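You operate a simulated robot arm through the tools that you are given. There is no shell and no other tool. Be economical: measure what you need, move in short steps, check, and stop when the job is done.

You run a simulated two-armed robot. Do the job below in one go: nothing can be reset, and whatever is moved stays where it is left.

JOB
Carry the grey cabinet's tray to the steel bench and set its gold sleeve on the round plate.
Fine: first wipe the oil off the corner where the tray goes with the red rag and put the rag back; swing the yellow plate lever over last; leave the black sleeve in the tray. What is to be rubbed or washed off counts as gone when no trace of it is left.

It is judged by the outcome, as a careful person would: the job done as asked, and still so three seconds after it is handed in. It fails if anything else is knocked over, pushed out of place, dropped, spilled or broken.

ROBOT AND FRAMES
Two 7-joint arms with three-finger grippers on one trunk, on a base that drives. Base frame: it is fixed to the floor where the robot stands at the start and does not move with it; the origin is under the middle of the robot, x ahead of it, y to its left, z up. Readings come in m, rad, newtons and seconds.
The left shoulder is at the start at [0.03, 0.124, 1.033], the right one opposite. With the tool pointing down near the work surface each hand reaches from about 0.1 to 0.78 m from the robot's upright axis, wherever it stands, measured 20 degrees to its own side. Places, roughly: clear corner of the steel bench [0.5, 0, 0.8]; gold sleeve (5x5x5 cm) [-1, -0.5, 0.8]; middle of the round plate [0.8, -0.2, 0.9]; oil on the bench [0.5, 0, 0.8]; tall steel cup [-1.25, -0.5, 0.75]; yellow plate lever [0.7, -0.1, 0.9]. Payload 2.2 kg a hand.
Tool frame (each hand has its own): the origin (TCP) lies between the finger pads and is the grasp point; the fingertips stand 0.028 m ahead of it; z points along the fingers, y is the line along which they close. The gripper opens to 0.102 m. The gripper's body begins 0.071 m behind the TCP.
Orientation is that of the tool frame in the base frame, as a unit quaternion [x, y, z, w]. With the fingers straight down and closing along the base's y, the tool's x points along the base's -x, its y along +y and its z along -z.

CONTROLS
- The arms move only by the tool arm_command. It takes "left_commands", "right_commands" or both (then of equal length, played together; a hand with none holds still); each is a list of rows, each a list of 7 numbers: the shift along the base's x, y, z in cm, then the turn, a rotation vector about the base's x, y, z in rad, then the opening, from 0 (shut) to 1 (fully open). In form: [[x, y, z, ax, ay, az, hand], ...]. A call has 1 to 20 rows; each row shifts and turns the commanded pose from where the row before left it. A row lasts 0.2 s, in which the tool goes at most 0.05 m and 0.15 rad; a call with a longer step from one row to the next is refused whole, and so is a gripper value outside its range. Where a pose cannot be reached the arm comes as near as it can. A force on the tool above 40 N (or 10 N above the force at the start of the call, whichever is more), or a blocked arm, ends the call early, and 0.2 s more pass. The fingers move at their own pace and stop on an object; they squeeze with about 22 N. The grip force told is the motor's: it shows also when the fingers shut on nothing. Time passes only in rows, and 0.2 s behind the last, so rows that do not move let the fingers close. It gives the time, the measured TCP pose, the force on the tool (base axes), the opening and the grip force at its end, in the units of the frame above (readings bear some noise), with the torque about the TCP (base axes, N m) and any sound that the robot's microphone picked up.
- Cameras (640 x 400 px; columns grow to the right, rows downward): "scene" is now at [-0.0019, -0.0527, 1.7291]; the picture's right is [-0.89, -0.45, 0.00], its down [-0.41, 0.81, -0.41] and it looks along [0.19, -0.37, -0.91] (base axes); focal length 214 px, centre (320, 200). "left" rides on the left gripper at [0.072, 0.038, -0.086] in its tool frame; the picture's right is [-0.46, 0.89, 0.00], its down [-0.60, -0.32, -0.73] and it looks along [-0.65, -0.34, 0.68] (tool axes); focal length 256 px, centre (320, 200). "right" rides on the right gripper at [0.069, 0.044, -0.086] in its tool frame; the picture's right is [-0.53, 0.85, 0.00], its down [-0.58, -0.36, -0.73] and it looks along [-0.62, -0.39, 0.68] (tool axes); focal length 256 px, centre (320, 200). There is no depth. A picture from a camera that has moved, and an enlarged one, comes with that camera's place and axes in the base frame and with its lens.
- capture(camera): a new picture of that camera. It takes no simulated time.
- slide_trunk(by): slides the trunk up (or, below 0, down) by that many m; the arms and the scene camera ride with it, the base frame stays. It gives what a move gives, with no picture.
- base_move(legs): drives the robot by 1 to 6 legs, each [ahead, left, turn to the left] in m, m and rad, along the robot's own axes; the way and the turn of a leg run together, so that a leg with both is an arc; at most 1.5 m and 3.142 rad a leg. The arms and the cameras ride along, it lands a little off, and it stops where it bumps. It gives what a move gives.
- aim_head(pan, tilt): turns the head with the scene camera to pan (to the left, within 2.496 rad either way) and tilt (down, from -0.506 to 1.204), counted from straight ahead of the robot. It gives what a move gives.
- zoom(camera, box): a new picture of the part [left, top, right, bottom] of that camera's present view, enlarged. It takes no simulated time.
- hand_in(): hands the job in; it is judged then, once.

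Work in short steps. Places have to be worked out from the pictures, the camera data and where the tool is seen: move nearer, look again, correct. Check each grasp and each placing, and mend what went wrong. You have 120 turns and 88 pictures in all, those below and enlarged ones among them. Open the grippers and draw the arms clear of the work before you hand the job in, unless the task says otherwise; then end with one line.

The tools are called after "Request:" by a JSON object that holds its "fn" and its "kwargs". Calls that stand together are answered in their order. arm_command: Moves the arms, as the interface text tells. Its arguments: {"type":"object","properties":{"left_commands":{"type":"array","items":{"type":"array","items":{"type":"number"}}},"right_commands":{"type":"array","items":{"type":"array","items":{"type":"number"}}}},"required":[]} The other tools are called the same way: slide_trunk (by) slides the trunk up or down; base_move (legs) drives the base; aim_head (pan, tilt) turns the head that bears the scene camera; capture (camera) takes a picture; zoom (camera, box) takes an enlarged picture of a part of a camera's view; hand_in () hands the job in.

At the start:

```text
clock: 0.0
left_tcp_pos: [0.3422, 0.0014, 1.2472]
left_tool_rot: [-0.001, 1.0, 0.0, 0.002]
left_contact_force: [-0.2, 0.0, 0.7]
left_ft_torque: [0.03, -0.02, -0.01]
left_finger_gap: 0.102
left_gripper_force: 0.0
right_tcp_pos: [0.5146, -0.4264, 1.2209]
right_tool_rot: [0.0, 1.0, 0.0, 0.0]
right_contact_force: [-0.1, 0.3, -0.4]
right_ft_torque: [0.04, 0.01, 0.0]
right_finger_gap: 0.102
right_gripper_force: 0.0
trunk travel left (down, up): [-0.275, 0.265]
robot x, y, heading: [0.0016, -0.0014, -0.002]
head pan, tilt: [-1.103, 1.145]
```

scene: 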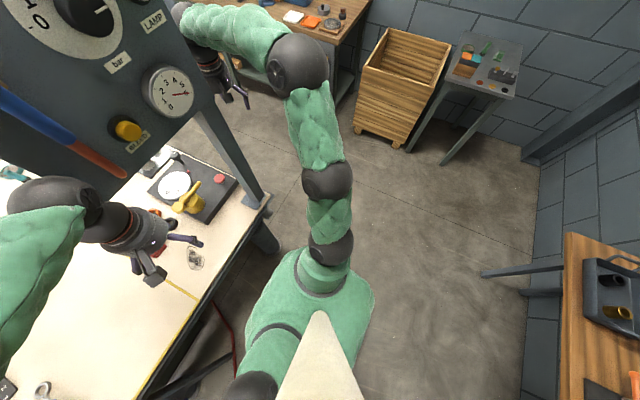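
right: 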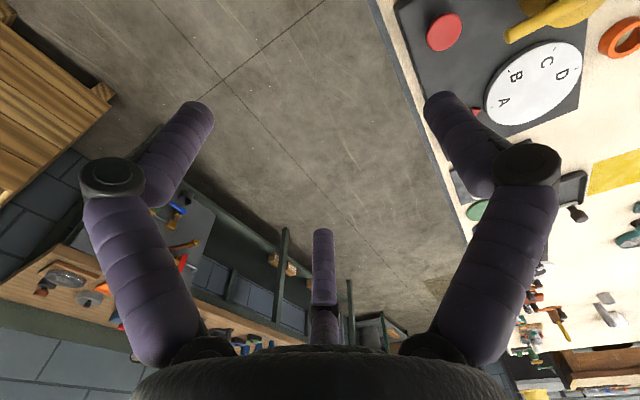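
left: 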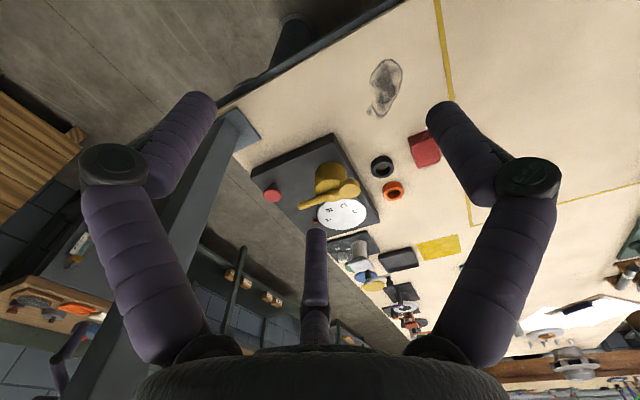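

The first pictures show the bench ahead with the oil spot, the plate fixture and something red (maybe the rag). I turn the head to look at the bench properly.

Request:
{"fn": "aim_head", "kwargs": {"pan": -0.2, "tilt": 0.9}}

Request:
{"fn": "capture", "kwargs": {"camera": "scene"}}

Request:
{"fn": "aim_head", "kwargs": {"pan": -2.496, "tilt": 0.7}}

Request:
{"fn": "capture", "kwargs": {"camera": "scene"}}

```text
clock: 1.2
left_tcp_pos: [0.3435, 0.0021, 1.2482]
left_tool_rot: [0.001, 1.0, 0.0, 0.0]
left_contact_force: [-0.6, -0.2, -0.5]
left_ft_torque: [-0.01, 0.0, 0.0]
left_finger_gap: 0.102
left_gripper_force: 0.0
right_tcp_pos: [0.515, -0.427, 1.2208]
right_tool_rot: [0.0, 1.0, 0.0, 0.0]
right_contact_force: [0.1, -0.4, -0.6]
right_ft_torque: [0.0, 0.01, 0.0]
right_finger_gap: 0.1022
right_gripper_force: 0.1
trunk travel left (down, up): [-0.275, 0.265]
robot x, y, heading: [0.0055, -0.0034, 0.0]
head pan, tilt: [-0.201, 0.901]
```

```text
84 pictures are left
camera scene: at [0.045, -0.0143, 1.7457], right [-0.2, -0.98, 0.0], down [-0.77, 0.16, -0.62], along [0.61, -0.12, -0.78], focal length 214 px, centre (320, 200)
```

scene: 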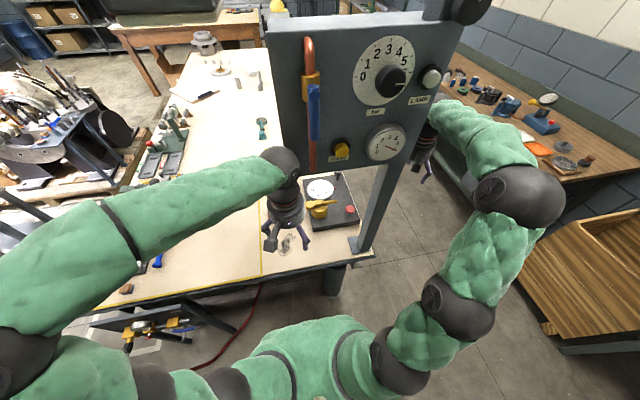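

```text
clock: 3.3
left_tcp_pos: [0.3424, 0.0006, 1.2479]
left_tool_rot: [0.0, 1.0, -0.002, 0.0]
left_contact_force: [0.2, -0.8, 0.2]
left_ft_torque: [-0.01, -0.02, -0.01]
left_finger_gap: 0.1021
left_gripper_force: 0.1
right_tcp_pos: [0.5144, -0.4269, 1.2205]
right_tool_rot: [0.0, 1.0, 0.0, -0.001]
right_contact_force: [0.3, 0.2, 0.6]
right_ft_torque: [0.0, -0.01, -0.04]
right_finger_gap: 0.1021
right_gripper_force: 0.0
trunk travel left (down, up): [-0.275, 0.265]
robot x, y, heading: [0.007, -0.0012, -0.003]
head pan, tilt: [-2.496, 0.7]
```

```text
83 pictures are left
camera scene: at [-0.0967, -0.0503, 1.7619], right [-0.6, 0.8, 0.0], down [0.51, 0.39, -0.76], along [-0.61, -0.46, -0.64], focal length 214 px, centre (320, 200)
```

scene: 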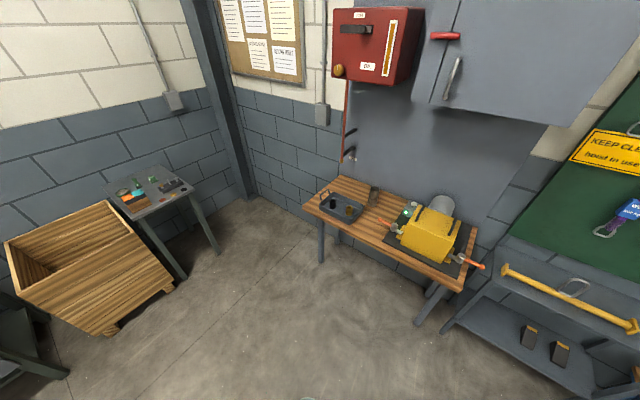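

The tray with black and gold sleeves is on the wooden table behind-right. I zoom there, and then look at the bench close up to find the rag.

Request:
{"fn": "zoom", "kwargs": {"camera": "scene", "box": [290, 150, 490, 275]}}

Request:
{"fn": "zoom", "kwargs": {"camera": "left", "box": [220, 30, 540, 230]}}

```text
3.20 times, centred on (390, 212) of scene
camera zoom: at [-0.0967, -0.0503, 1.7619], right [-0.6, 0.8, 0.0], down [0.51, 0.39, -0.76], along [-0.61, -0.46, -0.64], focal length 686 px, centre (96, 160)
```

zoom: 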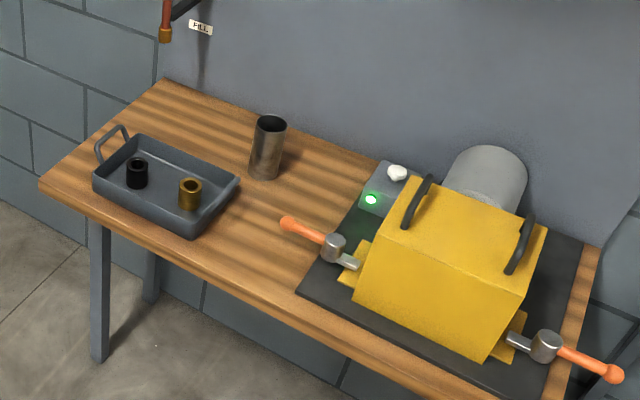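

```text
2.00 times, centred on (380, 130) of left
camera zoom: at [0.2691, 0.0385, 1.3341], right [0.46, 0.89, 0.0], down [0.6, -0.32, 0.73], along [0.65, -0.34, -0.68], focal length 512 px, centre (200, 340)
```

zoom: 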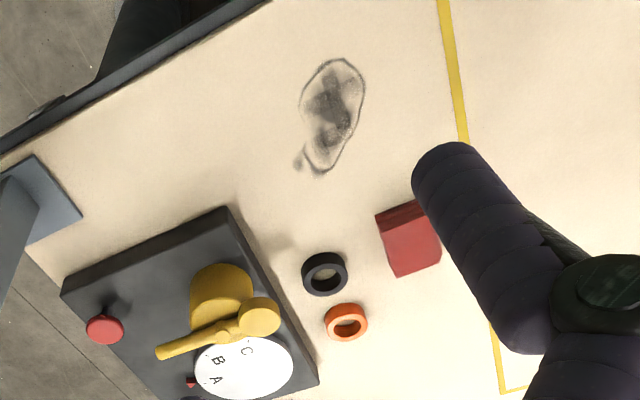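

The tray holds a black and a gold sleeve, with the cup beside it. On the bench there's a red cloth-like block near the rings. I move the left arm aside a bit and look at the bench.

Request:
{"fn": "arm_command", "kwargs": {"left_commands": [[0, 4.5, 0, 0, 0, 0, 1], [0, 4.5, 0, 0, 0, 0, 1], [0, 4.5, 0, 0, 0, 0, 1], [0, 4.5, 0, 0, 0, 0, 1], [0, 4.5, 0, 0, 0, 0, 1], [0, 4.5, 0, 0, 0, 0, 1]]}}

Request:
{"fn": "aim_head", "kwargs": {"pan": 0, "tilt": 0.9}}

Request:
{"fn": "capture", "kwargs": {"camera": "scene"}}

Request:
{"fn": "capture", "kwargs": {"camera": "left"}}

```text
clock: 4.7
left_tcp_pos: [0.3418, 0.2741, 1.2461]
left_tool_rot: [0.0, 1.0, 0.0, 0.001]
left_contact_force: [0.8, 0.0, 0.2]
left_ft_torque: [-0.02, -0.01, 0.0]
left_finger_gap: 0.102
left_gripper_force: 0.0
right_tcp_pos: [0.5158, -0.4268, 1.2217]
right_tool_rot: [0.0, 1.0, 0.0, 0.0]
right_contact_force: [0.2, 1.4, 0.1]
right_ft_torque: [-0.01, 0.01, 0.01]
right_finger_gap: 0.1018
right_gripper_force: 0.0
trunk travel left (down, up): [-0.275, 0.265]
robot x, y, heading: [0.001, 0.001, -0.002]
head pan, tilt: [-2.496, 0.7]
```

```text
clock: 7.0
left_tcp_pos: [0.3416, 0.2717, 1.2469]
left_tool_rot: [0.001, 1.0, 0.0, 0.0]
left_contact_force: [0.1, 0.0, -0.5]
left_ft_torque: [0.02, -0.02, 0.04]
left_finger_gap: 0.1021
left_gripper_force: 0.1
right_tcp_pos: [0.5143, -0.4264, 1.221]
right_tool_rot: [0.0, 1.0, 0.0, 0.0]
right_contact_force: [0.0, -0.4, -0.7]
right_ft_torque: [0.04, -0.02, -0.02]
right_finger_gap: 0.1019
right_gripper_force: 0.1
trunk travel left (down, up): [-0.275, 0.265]
robot x, y, heading: [0.0002, -0.0, -0.0]
head pan, tilt: [0.0, 0.901]
```

```text
80 pictures are left
camera scene: at [0.0465, 0.0009, 1.7457], right [0.0, -1.0, 0.0], down [-0.78, 0.0, -0.62], along [0.62, 0.0, -0.78], focal length 214 px, centre (320, 200)
```

scene: 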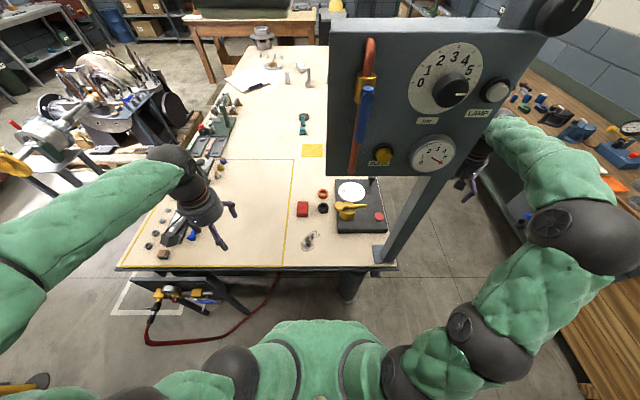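

```text
79 pictures are left
camera left: at [0.2683, 0.3099, 1.3333], right [0.47, 0.89, 0.0], down [0.6, -0.32, 0.73], along [0.65, -0.34, -0.68], focal length 256 px, centre (320, 200)
```

left: 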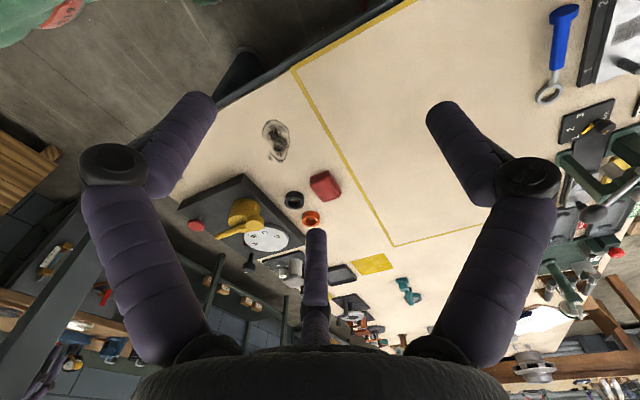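

The bench top works out at z≈0.81; the oil spot covers about x 0.485–0.575, y 0–0.095; the red folded rag is at about (0.72, 0.09). I bring the left hand above it for a closer look.

Request:
{"fn": "arm_command", "kwargs": {"left_commands": [[3.1, -2.05, -2.2, 0, 0, 0, 1], [3.1, -2.05, -2.2, 0, 0, 0, 1], [3.1, -2.05, -2.2, 0, 0, 0, 1], [3.1, -2.05, -2.2, 0, 0, 0, 1], [3.1, -2.05, -2.2, 0, 0, 0, 1], [3.1, -2.05, -2.2, 0, 0, 0, 1], [3.1, -2.05, -2.2, 0, 0, 0, 1], [3.1, -2.05, -2.2, 0, 0, 0, 1], [3.1, -2.05, -2.2, 0, 0, 0, 1], [0, 0, 0, 0, 0, 0, 1]]}}

Request:
{"fn": "capture", "kwargs": {"camera": "left"}}

Request:
{"fn": "capture", "kwargs": {"camera": "scene"}}

```text
clock: 9.2
left_tcp_pos: [0.6199, 0.0864, 1.0524]
left_tool_rot: [-0.001, 1.0, 0.0, 0.0]
left_contact_force: [0.7, 0.7, 0.0]
left_ft_torque: [-0.07, -0.01, -0.02]
left_finger_gap: 0.1019
left_gripper_force: 0.0
right_tcp_pos: [0.5149, -0.4256, 1.2217]
right_tool_rot: [0.0, 1.0, 0.0, 0.0]
right_contact_force: [-0.4, -0.4, 0.0]
right_ft_torque: [-0.04, -0.05, 0.01]
right_finger_gap: 0.102
right_gripper_force: 0.1
trunk travel left (down, up): [-0.275, 0.265]
robot x, y, heading: [0.0018, 0.0009, 0.002]
head pan, tilt: [0.0, 0.901]
```

```text
78 pictures are left
camera left: at [0.5473, 0.1239, 1.1383], right [0.46, 0.89, 0.0], down [0.6, -0.32, 0.73], along [0.65, -0.34, -0.68], focal length 256 px, centre (320, 200)
```

left: 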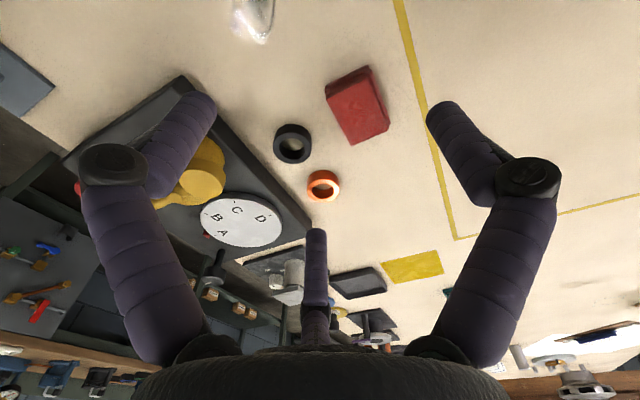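

```text
77 pictures are left
camera scene: at [0.0453, 0.0016, 1.7458], right [0.0, -1.0, 0.0], down [-0.78, 0.0, -0.62], along [0.62, 0.0, -0.78], focal length 214 px, centre (320, 200)
```

scene: 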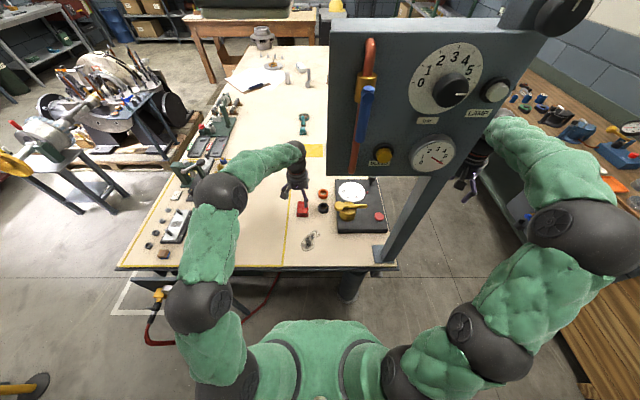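

The rag spans about x 0.67–0.75, y 0.06–0.125, aligned with the axes. I go above it at z 0.90 and look.

Request:
{"fn": "arm_command", "kwargs": {"left_commands": [[3.1, 0.25, 0, 0, 0, 0, 0.85], [3.1, 0.25, 0, 0, 0, 0, 0.85], [3.1, 0.25, 0, 0, 0, 0, 0.85], [0, 0, -4, 0, 0, 0, 0.85], [0, 0, -4, 0, 0, 0, 0.85], [0, 0, -4, 0, 0, 0, 0.85], [0, 0, -2.5, 0, 0, 0, 0.85], [0, 0, 0, 0, 0, 0, 0.85]]}}

Request:
{"fn": "capture", "kwargs": {"camera": "left"}}

Request:
{"fn": "zoom", "kwargs": {"camera": "scene", "box": [240, 150, 400, 280]}}

```text
clock: 11.0
left_tcp_pos: [0.717, 0.0956, 0.9048]
left_tool_rot: [0.001, 1.0, 0.0, -0.001]
left_contact_force: [-0.5, 0.5, 0.3]
left_ft_torque: [-0.02, 0.01, 0.03]
left_finger_gap: 0.0866
left_gripper_force: 0.0
right_tcp_pos: [0.5149, -0.4278, 1.2207]
right_tool_rot: [0.0, 1.0, 0.0, 0.0]
right_contact_force: [0.2, -0.5, 0.7]
right_ft_torque: [0.03, -0.01, 0.01]
right_finger_gap: 0.1019
right_gripper_force: 0.0
trunk travel left (down, up): [-0.275, 0.265]
robot x, y, heading: [-0.0007, 0.0024, 0.001]
head pan, tilt: [0.0, 0.901]
```

```text
76 pictures are left
camera left: at [0.6432, 0.1332, 0.9915], right [0.46, 0.89, 0.0], down [0.6, -0.32, 0.73], along [0.65, -0.34, -0.68], focal length 256 px, centre (320, 200)
```

left: 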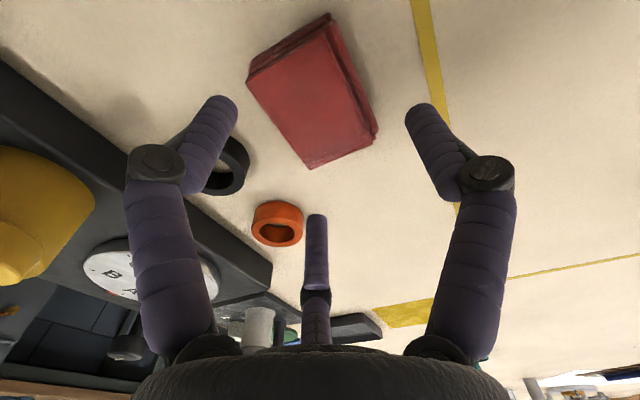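

```text
3.08 times, centred on (320, 215) of scene
camera zoom: at [0.0463, 0.0009, 1.7457], right [0.0, -1.0, 0.0], down [-0.78, 0.0, -0.62], along [0.62, 0.0, -0.78], focal length 660 px, centre (320, 154)
```

zoom: 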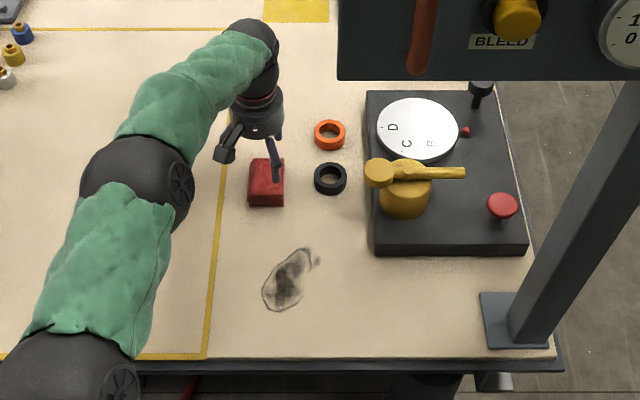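

Rag is a folded cloth centred at about (0.716, 0.094). I lower onto it, slowly near the end, and close.

Request:
{"fn": "arm_command", "kwargs": {"left_commands": [[0, 0, -3, 0, 0, 0, 0.85], [0, 0, -2, 0, 0, 0, 0.85], [0, 0, -0.7, 0, 0, 0, 0.85], [0, 0, 0, 0, 0, 0, 0.85], [0, 0, 0, 0, 0, 0, 0.3], [0, 0, 0, 0, 0, 0, 0.3], [0, 0, 0, 0, 0, 0, 0.3]]}}

Request:
{"fn": "capture", "kwargs": {"camera": "left"}}

```text
clock: 12.3
left_tcp_pos: [0.7198, 0.0937, 0.8609]
left_tool_rot: [-0.001, 1.0, -0.001, 0.007]
left_contact_force: [-10.9, -2.5, 29.4]
left_ft_torque: [0.16, 0.61, 0.2]
left_finger_gap: 0.0426
left_gripper_force: 8.8
right_tcp_pos: [0.5146, -0.4267, 1.2208]
right_tool_rot: [0.0, 1.0, 0.0, -0.001]
right_contact_force: [0.4, 0.1, -0.4]
right_ft_torque: [-0.03, 0.12, 0.02]
right_finger_gap: 0.1022
right_gripper_force: 0.0
trunk travel left (down, up): [-0.275, 0.265]
robot x, y, heading: [-0.0019, -0.0003, -0.005]
head pan, tilt: [0.0, 0.901]
stopped in row 6 (left hand): the force on the tool passed its limit at 47 N (the readings are from after the stop); the commanded pose is now the measured one
```

```text
74 pictures are left
camera left: at [0.6452, 0.131, 0.9462], right [0.46, 0.89, 0.0], down [0.6, -0.31, 0.74], along [0.66, -0.34, -0.67], focal length 256 px, centre (320, 200)
```

left: 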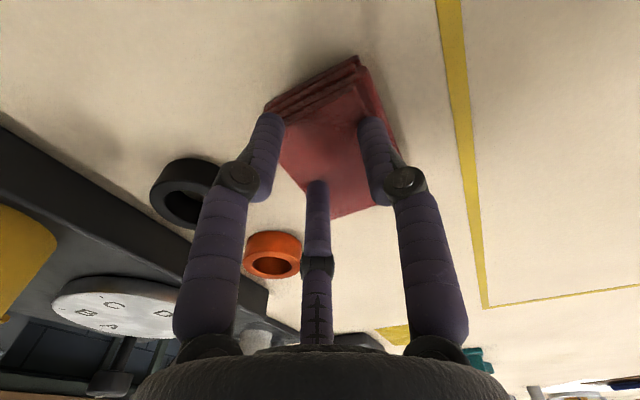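

Force built up to 47 N while closing; fingers stopped at 43 mm. I ease up by 1 cm to relieve and see whether the rag is held.

Request:
{"fn": "arm_command", "kwargs": {"left_commands": [[0, 0, 0.6, 0, 0, 0, 0.3], [0, 0, 0, 0, 0, 0, 0.3]]}}

Request:
{"fn": "capture", "kwargs": {"camera": "left"}}

```text
clock: 12.9
left_tcp_pos: [0.7173, 0.0947, 0.8615]
left_tool_rot: [0.0, 1.0, -0.001, 0.004]
left_contact_force: [2.1, -2.0, 13.3]
left_ft_torque: [0.03, -0.02, -0.02]
left_finger_gap: 0.0307
left_gripper_force: 0.1
right_tcp_pos: [0.5128, -0.428, 1.2205]
right_tool_rot: [0.0, 1.0, 0.0, 0.0]
right_contact_force: [0.0, 0.7, -0.7]
right_ft_torque: [-0.03, 0.01, -0.01]
right_finger_gap: 0.1019
right_gripper_force: 0.0
trunk travel left (down, up): [-0.275, 0.265]
robot x, y, heading: [-0.0003, -0.0018, -0.001]
head pan, tilt: [0.0, 0.901]
```

```text
73 pictures are left
camera left: at [0.6438, 0.1321, 0.9469], right [0.46, 0.89, 0.0], down [0.6, -0.32, 0.74], along [0.65, -0.34, -0.68], focal length 256 px, centre (320, 200)
```

left: 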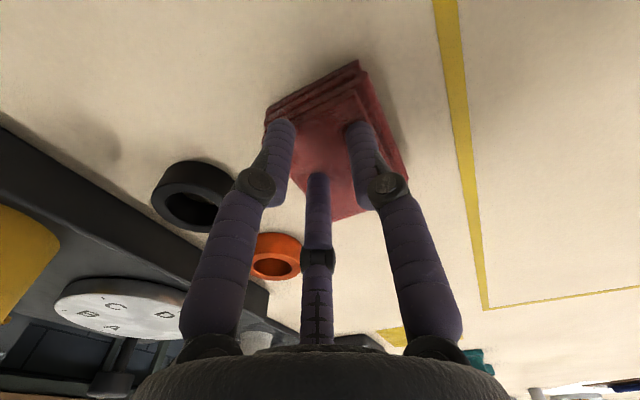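

The picture shows this is really a three-finger centric gripper (one finger at +y, two at −y/±x), and two of them landed on the rag's corners. I lift, open fully and re-measure the rag.

Request:
{"fn": "arm_command", "kwargs": {"left_commands": [[0, 0, 1.5, 0, 0, 0, 0.3], [0, 0, 3.5, 0, 0, 0, 1], [0, 0, 0, 0, 0, 0, 1]]}}

Request:
{"fn": "capture", "kwargs": {"camera": "left"}}

```text
clock: 13.7
left_tcp_pos: [0.7173, 0.0938, 0.9102]
left_tool_rot: [0.001, 1.0, -0.001, 0.001]
left_contact_force: [-0.4, -0.3, -0.6]
left_ft_torque: [0.0, -0.01, 0.01]
left_finger_gap: 0.1021
left_gripper_force: 0.1
right_tcp_pos: [0.5136, -0.426, 1.2208]
right_tool_rot: [0.0, 1.0, 0.0, 0.0]
right_contact_force: [-0.2, -0.2, 0.3]
right_ft_torque: [0.0, 0.03, 0.02]
right_finger_gap: 0.1019
right_gripper_force: 0.1
trunk travel left (down, up): [-0.275, 0.265]
robot x, y, heading: [-0.0025, 0.002, 0.001]
head pan, tilt: [0.0, 0.901]
```

```text
72 pictures are left
camera left: at [0.6437, 0.1322, 0.9955], right [0.46, 0.89, 0.0], down [0.6, -0.32, 0.73], along [0.65, -0.34, -0.68], focal length 256 px, centre (320, 200)
```

left: 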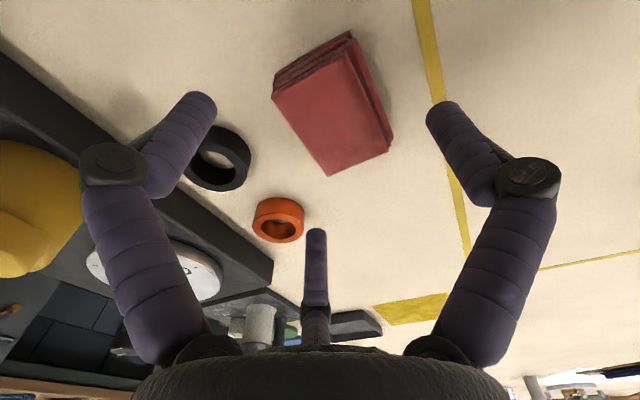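

Rag is now centred at about (0.732, 0.099). I aim so the single finger is at +y and the pair clears the −y side, then lower.

Request:
{"fn": "arm_command", "kwargs": {"left_commands": [[1.5, -0.5, 0, 0, 0, 0, 1], [0, 0, -3, 0, 0, 0, 1], [0, 0, -2, 0, 0, 0, 1], [0, 0, -1, 0, 0, 0, 1], [0, 0, 0, 0, 0, 0, 1]]}}

Request:
{"fn": "capture", "kwargs": {"camera": "left"}}

```text
clock: 14.9
left_tcp_pos: [0.7327, 0.0899, 0.8505]
left_tool_rot: [0.0, 1.0, 0.0, 0.002]
left_contact_force: [0.2, -0.1, 0.3]
left_ft_torque: [-0.02, 0.02, -0.01]
left_finger_gap: 0.102
left_gripper_force: 0.1
right_tcp_pos: [0.5136, -0.4287, 1.2204]
right_tool_rot: [0.0, 1.0, -0.001, 0.0]
right_contact_force: [0.4, 0.3, -0.2]
right_ft_torque: [0.01, 0.0, -0.02]
right_finger_gap: 0.102
right_gripper_force: 0.0
trunk travel left (down, up): [-0.275, 0.265]
robot x, y, heading: [0.0032, -0.0021, 0.001]
head pan, tilt: [0.0, 0.901]
```

```text
71 pictures are left
camera left: at [0.6592, 0.1274, 0.9362], right [0.46, 0.89, 0.0], down [0.6, -0.32, 0.73], along [0.65, -0.34, -0.68], focal length 256 px, centre (320, 200)
```

left: 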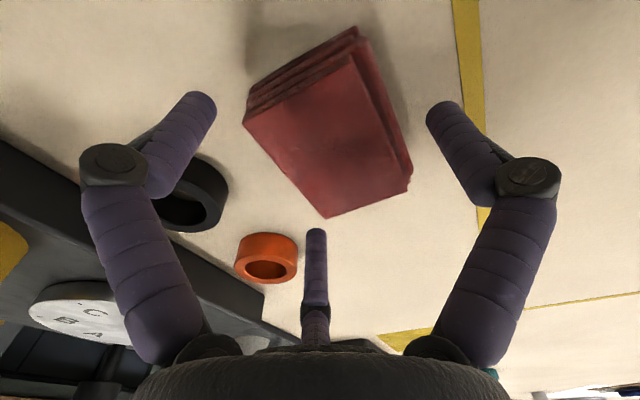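

No contact and the rag is between all three fingers. I lower 4 mm more and close.

Request:
{"fn": "arm_command", "kwargs": {"left_commands": [[0, 0, -0.5, 0, 0, 0, 1], [0, 0, 0, 0, 0, 0, 0.6], [0, 0, 0, 0, 0, 0, 0.2], [0, 0, 0, 0, 0, 0, 0.2], [0, 0, 0, 0, 0, 0, 0.2]]}}

Request:
{"fn": "capture", "kwargs": {"camera": "left"}}

```text
clock: 16.1
left_tcp_pos: [0.7326, 0.0904, 0.8477]
left_tool_rot: [-0.001, 1.0, -0.002, 0.004]
left_contact_force: [1.4, 0.5, 6.4]
left_ft_torque: [0.12, 0.01, 0.08]
left_finger_gap: 0.0824
left_gripper_force: 21.5
right_tcp_pos: [0.5145, -0.4277, 1.2207]
right_tool_rot: [0.001, 1.0, 0.0, 0.0]
right_contact_force: [0.5, -0.5, -1.0]
right_ft_torque: [-0.01, 0.02, -0.01]
right_finger_gap: 0.1023
right_gripper_force: 0.0
trunk travel left (down, up): [-0.275, 0.265]
robot x, y, heading: [-0.0007, -0.0019, -0.0]
head pan, tilt: [0.0, 0.901]
```

```text
70 pictures are left
camera left: at [0.6589, 0.1276, 0.9324], right [0.46, 0.89, 0.0], down [0.6, -0.31, 0.74], along [0.65, -0.34, -0.68], focal length 256 px, centre (320, 200)
```

left: 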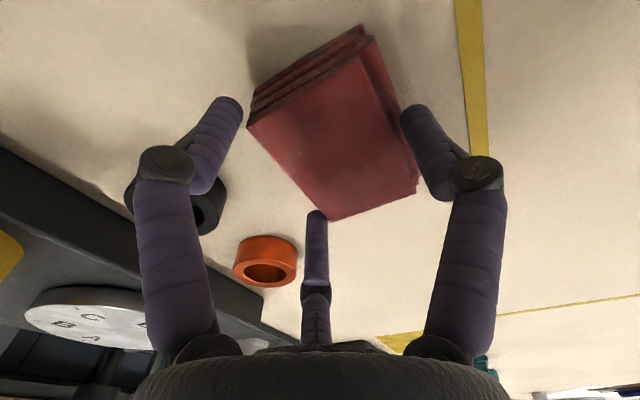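

Gripped (21.5 N). I lift and carry it over to above the oil, then check.

Request:
{"fn": "arm_command", "kwargs": {"left_commands": [[0, 0, 2, 0, 0, 0, 0.2], [0, 0, 3, 0, 0, 0, 0.2], [-4, -0.8, 0, 0, 0, 0, 0.2], [-4, -0.8, 0, 0, 0, 0, 0.2], [-4, -0.8, 0, 0, 0, 0, 0.2], [-4, -0.8, 0, 0, 0, 0, 0.2], [-4, -0.8, 0, 0, 0, 0, 0.2], [0, 0, 0, 0, 0, 0, 0.2]]}}

Request:
{"fn": "zoom", "kwargs": {"camera": "scene", "box": [240, 150, 400, 280]}}

Request:
{"fn": "capture", "kwargs": {"camera": "left"}}

```text
clock: 17.9
left_tcp_pos: [0.5316, 0.0499, 0.8945]
left_tool_rot: [0.0, 1.0, -0.001, 0.002]
left_contact_force: [0.0, 0.2, -0.5]
left_ft_torque: [-0.03, 0.02, 0.01]
left_finger_gap: 0.0821
left_gripper_force: 21.9
right_tcp_pos: [0.5148, -0.4259, 1.2207]
right_tool_rot: [0.0, 1.0, 0.0, 0.0]
right_contact_force: [0.5, -0.3, 0.1]
right_ft_torque: [0.02, 0.04, -0.02]
right_finger_gap: 0.1021
right_gripper_force: 0.1
trunk travel left (down, up): [-0.275, 0.265]
robot x, y, heading: [-0.0002, -0.0012, -0.002]
head pan, tilt: [0.0, 0.901]
```

```text
3.08 times, centred on (320, 215) of scene
camera zoom: at [0.0473, 0.0009, 1.7456], right [0.0, -1.0, 0.0], down [-0.78, 0.0, -0.62], along [0.62, 0.0, -0.78], focal length 660 px, centre (320, 154)
```

zoom: 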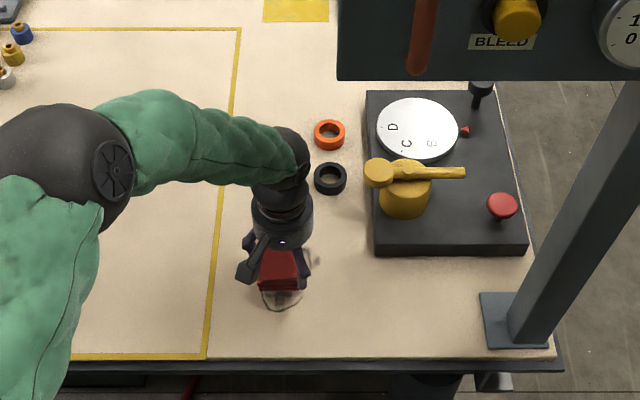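

```text
68 pictures are left
camera left: at [0.4593, 0.087, 0.981], right [0.46, 0.89, 0.0], down [0.6, -0.32, 0.73], along [0.65, -0.34, -0.68], focal length 256 px, centre (320, 200)
```

left: 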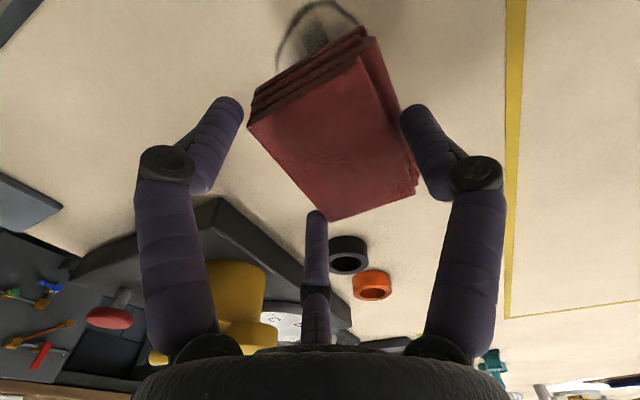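

The rag is held firmly. I lower it at the oil's front-left corner and sweep back and forth over x 0.455–0.62, y −0.02–0.11.

Request:
{"fn": "arm_command", "kwargs": {"left_commands": [[-3.6, 2, -2, 0, 0, 0, 0.2], [0, 0, -2, 0, 0, 0, 0.2], [0, 0, -0.7, 0, 0, 0, 0.2], [0, 0, 0, 0, 0, 0, 0.2], [2.2, 0, 0, 0, 0, 0, 0.2], [2.2, 0, 0, 0, 0, 0, 0.2], [2.2, 0, 0, 0, 0, 0, 0.2], [2.2, 0, 0, 0, 0, 0, 0.2], [0, -2, 0, 0, 0, 0, 0.2], [-2.2, 0, 0, 0, 0, 0, 0.2], [-2.2, 0, 0, 0, 0, 0, 0.2], [-2.2, 0, 0, 0, 0, 0, 0.2], [-2.2, 0, 0, 0, 0, 0, 0.2], [0, -2, 0, 0, 0, 0, 0.2], [2.2, 0, 0, 0, 0, 0, 0.2], [2.2, 0, 0, 0, 0, 0, 0.2], [2.2, 0, 0, 0, 0, 0, 0.2], [2.2, 0, 0, 0, 0, 0, 0.2], [0, 0, 0, 0, 0, 0, 0.2]]}}

```text
clock: 21.9
left_tcp_pos: [0.583, 0.0303, 0.8477]
left_tool_rot: [0.0, 1.0, -0.001, 0.002]
left_contact_force: [0.2, -0.6, -1.0]
left_ft_torque: [-0.02, 0.0, 0.0]
left_finger_gap: 0.0819
left_gripper_force: 22.3
right_tcp_pos: [0.5136, -0.4256, 1.2205]
right_tool_rot: [-0.001, 1.0, 0.0, 0.0]
right_contact_force: [0.9, 0.7, -0.1]
right_ft_torque: [-0.03, -0.02, 0.0]
right_finger_gap: 0.1023
right_gripper_force: 0.1
trunk travel left (down, up): [-0.275, 0.265]
robot x, y, heading: [-0.0014, 0.0004, 0.0]
head pan, tilt: [0.0, 0.901]
```

No contact force shows, so the rag likely hovers a millimetre up. I press down slightly, reading the force.

Request:
{"fn": "arm_command", "kwargs": {"left_commands": [[0, 0, -0.3, 0, 0, 0, 0.2], [0, 0, 0, 0, 0, 0, 0.2]]}}

Request:
{"fn": "zoom", "kwargs": {"camera": "scene", "box": [240, 190, 400, 290]}}

```text
clock: 22.5
left_tcp_pos: [0.5828, 0.0298, 0.8464]
left_tool_rot: [-0.001, 1.0, -0.001, 0.004]
left_contact_force: [-1.5, 1.7, 13.4]
left_ft_torque: [0.23, 0.29, 0.0]
left_finger_gap: 0.0819
left_gripper_force: 22.2
right_tcp_pos: [0.5126, -0.4275, 1.2216]
right_tool_rot: [-0.001, 1.0, 0.0, 0.0]
right_contact_force: [-0.2, -0.6, 0.4]
right_ft_torque: [0.0, -0.02, -0.01]
right_finger_gap: 0.1024
right_gripper_force: 0.2
trunk travel left (down, up): [-0.275, 0.265]
robot x, y, heading: [-0.0034, -0.0004, 0.002]
head pan, tilt: [0.0, 0.901]
```

```text
4.00 times, centred on (320, 240) of scene
camera zoom: at [0.0448, 0.0008, 1.7459], right [0.0, -1.0, 0.0], down [-0.78, 0.0, -0.62], along [0.62, 0.0, -0.78], focal length 858 px, centre (320, 40)
```

zoom: 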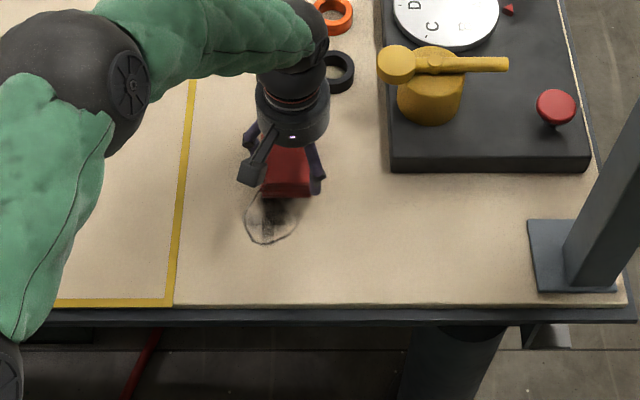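

Now it presses with 13 N and the oil is still there. I sweep the whole spot with this pressure.

Request:
{"fn": "arm_command", "kwargs": {"left_commands": [[-2.3, 0, 0, 0, 0, 0, 0.2], [-2.3, 0, 0, 0, 0, 0, 0.2], [-2.3, 0, 0, 0, 0, 0, 0.2], [-2.3, 0, 0, 0, 0, 0, 0.2], [0, 2, 0, 0, 0, 0, 0.2], [2.3, 0, 0, 0, 0, 0, 0.2], [2.3, 0, 0, 0, 0, 0, 0.2], [2.3, 0, 0, 0, 0, 0, 0.2], [2.3, 0, 0, 0, 0, 0, 0.2], [0, 2, 0, 0, 0, 0, 0.2], [-2.3, 0, 0, 0, 0, 0, 0.2], [-2.3, 0, 0, 0, 0, 0, 0.2], [-2.3, 0, 0, 0, 0, 0, 0.2], [-2.3, 0, 0, 0, 0, 0, 0.2], [0, 0, 0, 0, 0, 0, 0.2]]}}

Request:
{"fn": "arm_command", "kwargs": {"left_commands": [[0, -3, 0, 0, 0, 0, 0.2], [0, -3, 0, 0, 0, 0, 0.2], [2.3, 0, 0, 0, 0, 0, 0.2], [2.3, 0, 0, 0, 0, 0, 0.2], [2.3, 0, 0, 0, 0, 0, 0.2], [2.3, 0, 0, 0, 0, 0, 0.2], [0, -2, 0, 0, 0, 0, 0.2], [-2.3, 0, 0, 0, 0, 0, 0.2], [-2.3, 0, 0, 0, 0, 0, 0.2], [-2.3, 0, 0, 0, 0, 0, 0.2], [-2.3, 0, 0, 0, 0, 0, 0.2], [0, 0, 0, 0, 0, 0, 0.2], [0, 0, 4, 0, 0, 0, 0.2], [0, 4.5, 1, 0, 0, 0, 0.2], [0, 4.5, 0, 0, 0, 0, 0.2], [0, 4.5, 0, 0, 0, 0, 0.2], [0, 0, 0, 0, 0, 0, 0.2]]}}

Request:
{"fn": "zoom", "kwargs": {"camera": "scene", "box": [240, 190, 400, 290]}}

```text
clock: 25.7
left_tcp_pos: [0.4925, 0.0679, 0.845]
left_tool_rot: [0.0, 1.0, -0.001, 0.002]
left_contact_force: [-0.4, 0.3, -0.3]
left_ft_torque: [-0.03, 0.02, 0.01]
left_finger_gap: 0.0824
left_gripper_force: 22.3
right_tcp_pos: [0.5134, -0.4269, 1.2208]
right_tool_rot: [0.001, 1.0, 0.0, 0.0]
right_contact_force: [0.4, -0.3, -1.2]
right_ft_torque: [0.03, 0.02, -0.01]
right_finger_gap: 0.102
right_gripper_force: 0.0
trunk travel left (down, up): [-0.275, 0.265]
robot x, y, heading: [-0.0009, -0.0002, -0.002]
head pan, tilt: [0.0, 0.901]
```

```text
clock: 29.3
left_tcp_pos: [0.4938, 0.1237, 0.8937]
left_tool_rot: [0.0, 1.0, -0.001, 0.002]
left_contact_force: [0.2, -0.4, 0.0]
left_ft_torque: [0.03, -0.02, -0.01]
left_finger_gap: 0.0823
left_gripper_force: 21.5
right_tcp_pos: [0.5142, -0.4277, 1.2201]
right_tool_rot: [0.0, 1.0, 0.0, 0.0]
right_contact_force: [0.4, -0.5, 0.0]
right_ft_torque: [0.05, -0.01, -0.01]
right_finger_gap: 0.102
right_gripper_force: 0.1
trunk travel left (down, up): [-0.275, 0.265]
robot x, y, heading: [-0.0005, 0.0005, 0.002]
head pan, tilt: [0.0, 0.901]
```

```text
4.00 times, centred on (320, 240) of scene
camera zoom: at [0.0464, -0.0005, 1.7457], right [0.0, -1.0, 0.0], down [-0.78, 0.0, -0.62], along [0.62, 0.0, -0.78], focal length 858 px, centre (320, 40)
```

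zoom: 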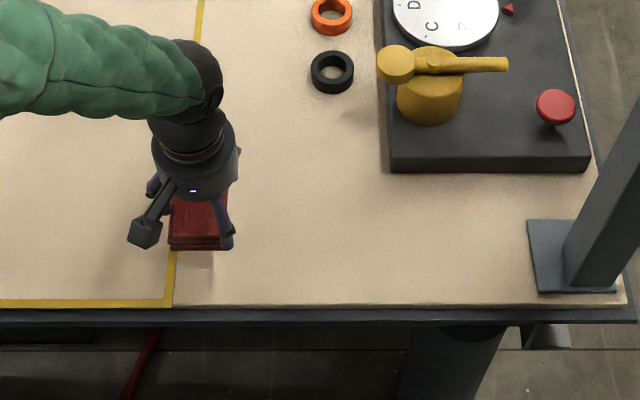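

The oil is gone. I carry the rag back to its original spot (centre ≈ 0.716, 0.093), set it down and open.

Request:
{"fn": "arm_command", "kwargs": {"left_commands": [[3.7, -0.66, 0, 0, 0, 0, 0.2], [3.7, -0.66, 0, 0, 0, 0, 0.2], [3.7, -0.66, 0, 0, 0, 0, 0.2], [3.7, -0.66, 0, 0, 0, 0, 0.2], [3.7, -0.66, 0, 0, 0, 0, 0.2], [3.7, -0.66, 0, 0, 0, 0, 0.2], [0, 0, -2.5, 0, 0, 0, 0.2], [0, 0, -2, 0, 0, 0, 0.2], [0, 0, 0, 0, 0, 0, 0.2], [0, 0, 0, 0, 0, 0, 1], [0, 0, 0, 0, 0, 0, 1], [0, 0, 4, 0, 0, 0, 1], [0, 0, 4, 0, 0, 0, 1], [0, 0, 0, 0, 0, 0, 1]]}}

Request:
{"fn": "capture", "kwargs": {"camera": "left"}}

```text
clock: 32.3
left_tcp_pos: [0.7125, 0.0855, 0.9307]
left_tool_rot: [0.0, 1.0, -0.001, 0.002]
left_contact_force: [-0.8, -0.1, 1.5]
left_ft_torque: [-0.02, 0.01, -0.04]
left_finger_gap: 0.102
left_gripper_force: 0.2
right_tcp_pos: [0.5147, -0.4268, 1.2206]
right_tool_rot: [0.0, 1.0, 0.001, 0.0]
right_contact_force: [0.2, -0.8, -0.3]
right_ft_torque: [0.01, 0.01, -0.01]
right_finger_gap: 0.1021
right_gripper_force: 0.1
trunk travel left (down, up): [-0.275, 0.265]
robot x, y, heading: [-0.0027, 0.0001, 0.003]
head pan, tilt: [0.0, 0.901]
```

```text
65 pictures are left
camera left: at [0.6394, 0.1229, 1.0163], right [0.46, 0.89, 0.0], down [0.6, -0.32, 0.73], along [0.65, -0.34, -0.68], focal length 256 px, centre (320, 200)
```

left: 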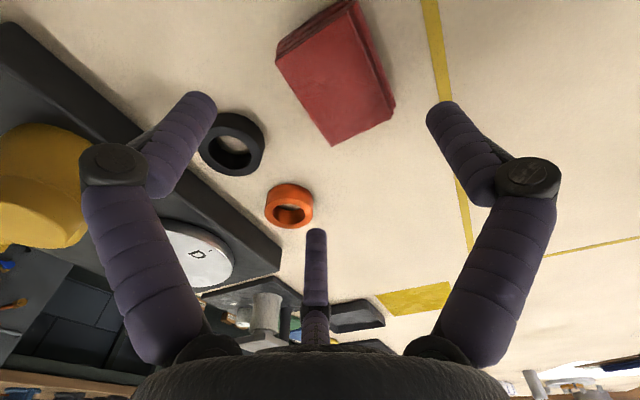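

The rag is back in place. Before driving, I check the right arm's clearance to the panel and withdraw the left arm.

Request:
{"fn": "arm_command", "kwargs": {"left_commands": [[-3, 2, 4, 0, 0, 0, 1], [-3.5, 2, 2.5, 0, 0, 0, 1], [-3.5, 2, 2.5, 0, 0, 0, 1], [-3.5, 2, 2.5, 0, 0, 0, 1], [-3.5, 2, 2.5, 0, 0, 0, 1], [-3.5, 2, 2.5, 0, 0, 0, 1], [-3.5, 2, 2.5, 0, 0, 0, 1], [-3.5, 2, 2.5, 0, 0, 0, 1], [-3.5, 2, 2.5, 0, 0, 0, 1], [-3.5, 2, 2.5, 0, 0, 0, 1], [0, 0, 0, 0, 0, 0, 1]]}}

Request:
{"fn": "aim_head", "kwargs": {"pan": -0.6, "tilt": 0.6}}

Request:
{"fn": "capture", "kwargs": {"camera": "scene"}}

Request:
{"fn": "capture", "kwargs": {"camera": "left"}}

```text
refused: row 1 steps farther than a row can; nothing moved
```

```text
clock: 33.3
left_tcp_pos: [0.7122, 0.0852, 0.9307]
left_tool_rot: [0.0, 1.0, -0.001, 0.003]
left_contact_force: [0.1, 0.4, -0.8]
left_ft_torque: [0.06, 0.02, -0.01]
left_finger_gap: 0.1021
left_gripper_force: 0.1
right_tcp_pos: [0.5141, -0.4269, 1.2208]
right_tool_rot: [0.0, 1.0, 0.001, 0.0]
right_contact_force: [0.1, 0.0, -0.1]
right_ft_torque: [-0.01, 0.02, 0.0]
right_finger_gap: 0.1021
right_gripper_force: 0.0
trunk travel left (down, up): [-0.275, 0.265]
robot x, y, heading: [0.0006, 0.0002, 0.0]
head pan, tilt: [-0.6, 0.6]
```

```text
64 pictures are left
camera scene: at [0.0438, -0.0491, 1.7704], right [-0.56, -0.83, 0.0], down [-0.47, 0.32, -0.82], along [0.68, -0.47, -0.57], focal length 214 px, centre (320, 200)
```

scene: 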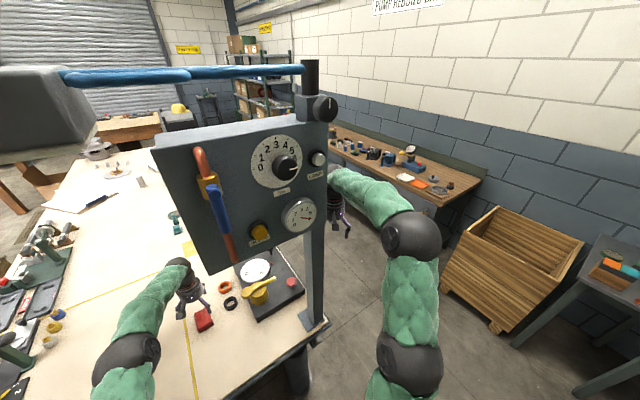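

```text
63 pictures are left
camera left: at [0.6393, 0.1228, 1.0164], right [0.46, 0.89, 0.0], down [0.6, -0.32, 0.73], along [0.65, -0.34, -0.68], focal length 256 px, centre (320, 200)
```

left: 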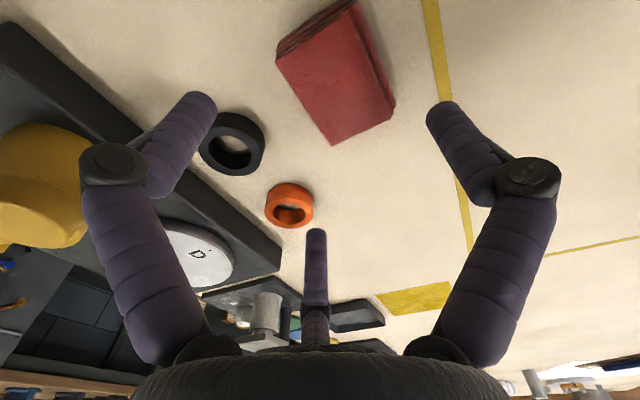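

The right arm is clear of the panel, which hangs at x≈0.4 above z≈1.4. I redo the left arm withdrawal with shorter steps.

Request:
{"fn": "arm_command", "kwargs": {"left_commands": [[0, 0, 4, 0, 0, 0, 1], [-3.5, 2, 2.3, 0, 0, 0, 1], [-3.5, 2, 2.3, 0, 0, 0, 1], [-3.5, 2, 2.3, 0, 0, 0, 1], [-3.5, 2, 2.3, 0, 0, 0, 1], [-3.5, 2, 2.3, 0, 0, 0, 1], [-3.5, 2, 2.3, 0, 0, 0, 1], [-3.5, 2, 2.3, 0, 0, 0, 1], [-3.5, 2, 2.3, 0, 0, 0, 1], [-3.5, 2, 2.3, 0, 0, 0, 1], [0, 0, 0, 0, 0, 0, 1]]}}

Request:
{"fn": "aim_head", "kwargs": {"pan": 0, "tilt": 0.9}}

Request:
{"fn": "zoom", "kwargs": {"camera": "scene", "box": [240, 170, 400, 290]}}

```text
clock: 35.7
left_tcp_pos: [0.3997, 0.263, 1.1774]
left_tool_rot: [0.0, 1.0, 0.0, 0.001]
left_contact_force: [0.2, 0.2, 0.1]
left_ft_torque: [0.0, 0.02, 0.0]
left_finger_gap: 0.1021
left_gripper_force: 0.1
right_tcp_pos: [0.5147, -0.4278, 1.2202]
right_tool_rot: [0.0, 1.0, 0.0, -0.001]
right_contact_force: [0.3, 0.4, -0.5]
right_ft_torque: [0.01, -0.01, -0.02]
right_finger_gap: 0.1016
right_gripper_force: 0.2
trunk travel left (down, up): [-0.275, 0.265]
robot x, y, heading: [0.0011, 0.0009, -0.001]
head pan, tilt: [-0.6, 0.6]
```

```text
clock: 36.7
left_tcp_pos: [0.3987, 0.2635, 1.1783]
left_tool_rot: [0.0, 1.0, 0.0, 0.003]
left_contact_force: [1.3, -0.2, -0.8]
left_ft_torque: [-0.02, 0.0, 0.04]
left_finger_gap: 0.1021
left_gripper_force: 0.0
right_tcp_pos: [0.5139, -0.4277, 1.2215]
right_tool_rot: [0.0, 1.0, 0.0, 0.0]
right_contact_force: [0.9, 1.2, 0.1]
right_ft_torque: [0.01, -0.01, -0.04]
right_finger_gap: 0.102
right_gripper_force: 0.0
trunk travel left (down, up): [-0.275, 0.265]
robot x, y, heading: [-0.0011, -0.002, -0.001]
head pan, tilt: [0.0, 0.901]
```

```text
3.33 times, centred on (320, 230) of scene
camera zoom: at [0.0462, 0.0007, 1.7457], right [0.0, -1.0, 0.0], down [-0.78, 0.0, -0.62], along [0.62, 0.0, -0.78], focal length 715 px, centre (320, 100)
```

zoom: 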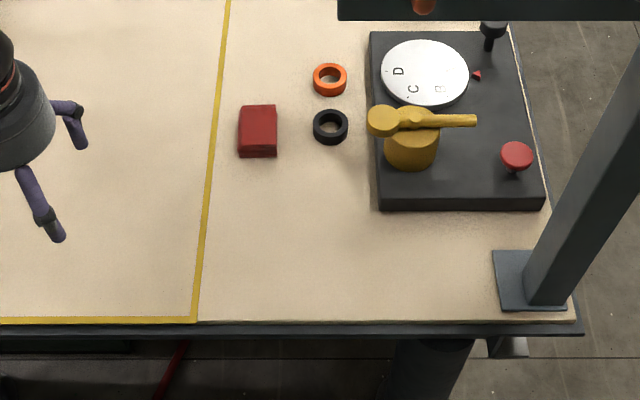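

The bench is clean. Now I drive back, turn round and line up with the tray (robot target about x −0.45, y −0.58, facing −x).

Request:
{"fn": "base_move", "kwargs": {"legs": [[-0.4, 0, 0], [0, 0, 1.57], [0, 0, 1.57], [0, 0.58, 0]]}}

Request:
{"fn": "aim_head", "kwargs": {"pan": 0, "tilt": 0.9}}

Request:
{"fn": "capture", "kwargs": {"camera": "scene"}}

```text
clock: 49.8
left_tcp_pos: [-0.8102, -0.8436, 1.1782]
left_tool_rot: [1.0, -0.004, -0.002, -0.002]
left_contact_force: [-0.2, -0.1, 0.2]
left_ft_torque: [0.0, -0.02, 0.03]
left_finger_gap: 0.1022
left_gripper_force: 0.2
right_tcp_pos: [-0.9179, -0.1524, 1.2207]
right_tool_rot: [1.0, -0.004, 0.0, 0.0]
right_contact_force: [0.4, -0.7, -0.3]
right_ft_torque: [0.01, 0.02, -0.03]
right_finger_gap: 0.1019
right_gripper_force: 0.1
trunk travel left (down, up): [-0.275, 0.265]
robot x, y, heading: [-0.4097, -0.585, 3.131]
head pan, tilt: [0.0, 0.901]
```

```text
clock: 50.4
left_tcp_pos: [-0.8103, -0.8439, 1.1781]
left_tool_rot: [1.0, -0.005, -0.002, 0.0]
left_contact_force: [-0.6, 0.6, 0.1]
left_ft_torque: [-0.03, -0.05, -0.02]
left_finger_gap: 0.1019
left_gripper_force: 0.0
right_tcp_pos: [-0.9197, -0.152, 1.2212]
right_tool_rot: [1.0, -0.005, 0.0, 0.0]
right_contact_force: [0.7, -0.6, -0.2]
right_ft_torque: [-0.01, -0.03, -0.01]
right_finger_gap: 0.1021
right_gripper_force: 0.0
trunk travel left (down, up): [-0.275, 0.265]
robot x, y, heading: [-0.4086, -0.5813, 3.138]
head pan, tilt: [0.0, 0.901]
```

```text
61 pictures are left
camera scene: at [-0.4529, -0.5818, 1.7457], right [0.01, 1.0, 0.0], down [0.78, -0.01, -0.62], along [-0.62, 0.01, -0.78], focal length 214 px, centre (320, 200)
```

scene: 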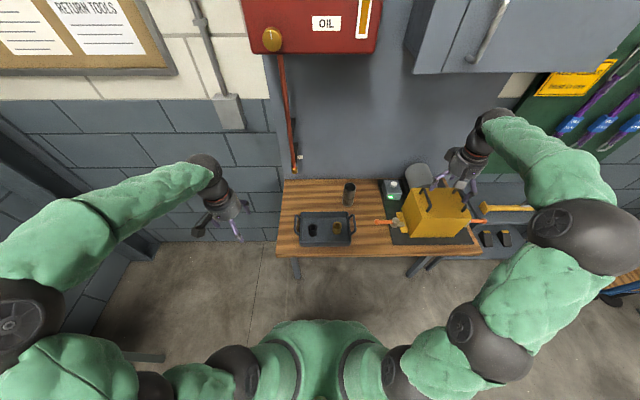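

I'm facing the table. I zoom on the tray.

Request:
{"fn": "zoom", "kwargs": {"camera": "scene", "box": [270, 165, 400, 255]}}

Request:
{"fn": "capture", "kwargs": {"camera": "left"}}

```text
4.44 times, centred on (335, 210) of scene
camera zoom: at [-0.4529, -0.5818, 1.7457], right [0.01, 1.0, 0.0], down [0.78, -0.01, -0.62], along [-0.62, 0.01, -0.78], focal length 953 px, centre (253, 156)
```

zoom: 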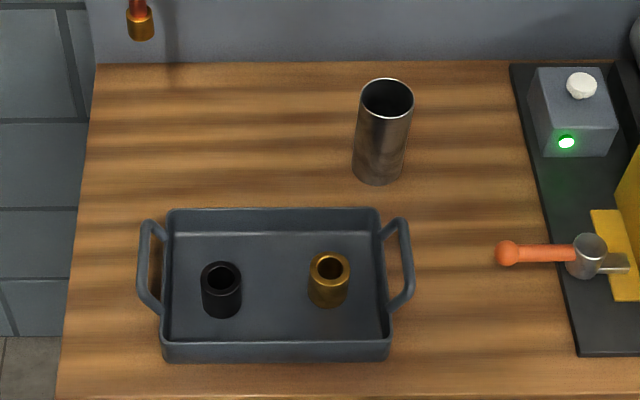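

```text
59 pictures are left
camera left: at [-0.7384, -0.8825, 1.264], right [-0.47, -0.88, 0.0], down [-0.6, 0.32, 0.73], along [-0.65, 0.35, -0.68], focal length 256 px, centre (320, 200)
```

left: 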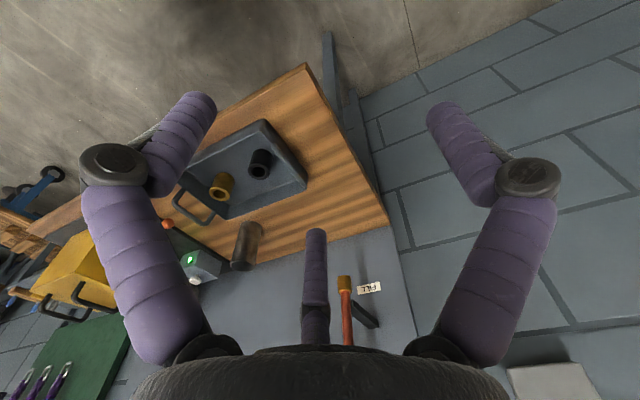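

The tray has a loop handle at each end, bars running along x. I bring the left hand nearer above the left handle for a better look.

Request:
{"fn": "arm_command", "kwargs": {"left_commands": [[-3, 1.0, -2, 0, 0, 0, 1], [-3, 1.0, -2, 0, 0, 0, 1], [-3, 1.0, -2, 0, 0, 0, 1], [-3, 1.0, -2, 0, 0, 0, 1], [-3, 1.0, -2, 0, 0, 0, 1], [0, 0, 0, 0, 0, 0, 1]]}}

Request:
{"fn": "capture", "kwargs": {"camera": "left"}}

Request:
{"fn": "capture", "kwargs": {"camera": "right"}}

```text
clock: 51.8
left_tcp_pos: [-0.9592, -0.7949, 1.0783]
left_tool_rot: [1.0, -0.004, -0.004, -0.001]
left_contact_force: [-0.4, -0.3, 0.1]
left_ft_torque: [-0.04, 0.02, 0.01]
left_finger_gap: 0.1021
left_gripper_force: 0.0
right_tcp_pos: [-0.9167, -0.1515, 1.2228]
right_tool_rot: [1.0, -0.005, 0.0, -0.001]
right_contact_force: [0.1, 0.9, 0.1]
right_ft_torque: [-0.04, 0.04, 0.02]
right_finger_gap: 0.1019
right_gripper_force: 0.2
trunk travel left (down, up): [-0.275, 0.265]
robot x, y, heading: [-0.4076, -0.5807, 3.133]
head pan, tilt: [0.0, 0.901]
```

```text
58 pictures are left
camera left: at [-0.8882, -0.833, 1.1638], right [-0.47, -0.88, 0.0], down [-0.6, 0.32, 0.74], along [-0.65, 0.35, -0.68], focal length 256 px, centre (320, 200)
```

left: 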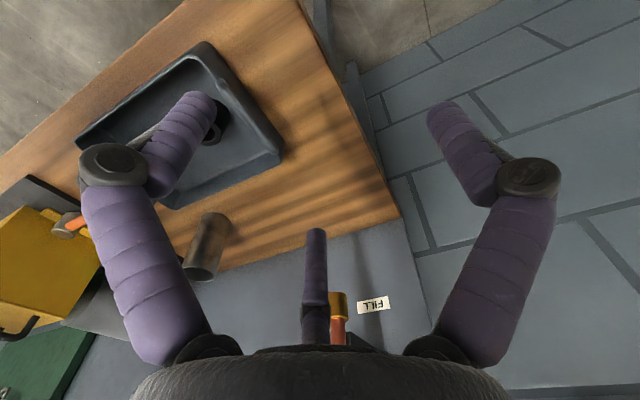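

```text
57 pictures are left
camera right: at [-0.8482, -0.197, 1.3079], right [-0.54, -0.84, 0.0], down [-0.57, 0.37, 0.73], along [-0.61, 0.4, -0.68], focal length 256 px, centre (320, 200)
```

right: 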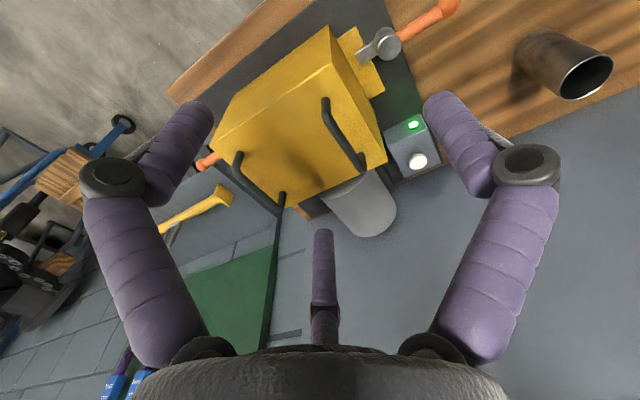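

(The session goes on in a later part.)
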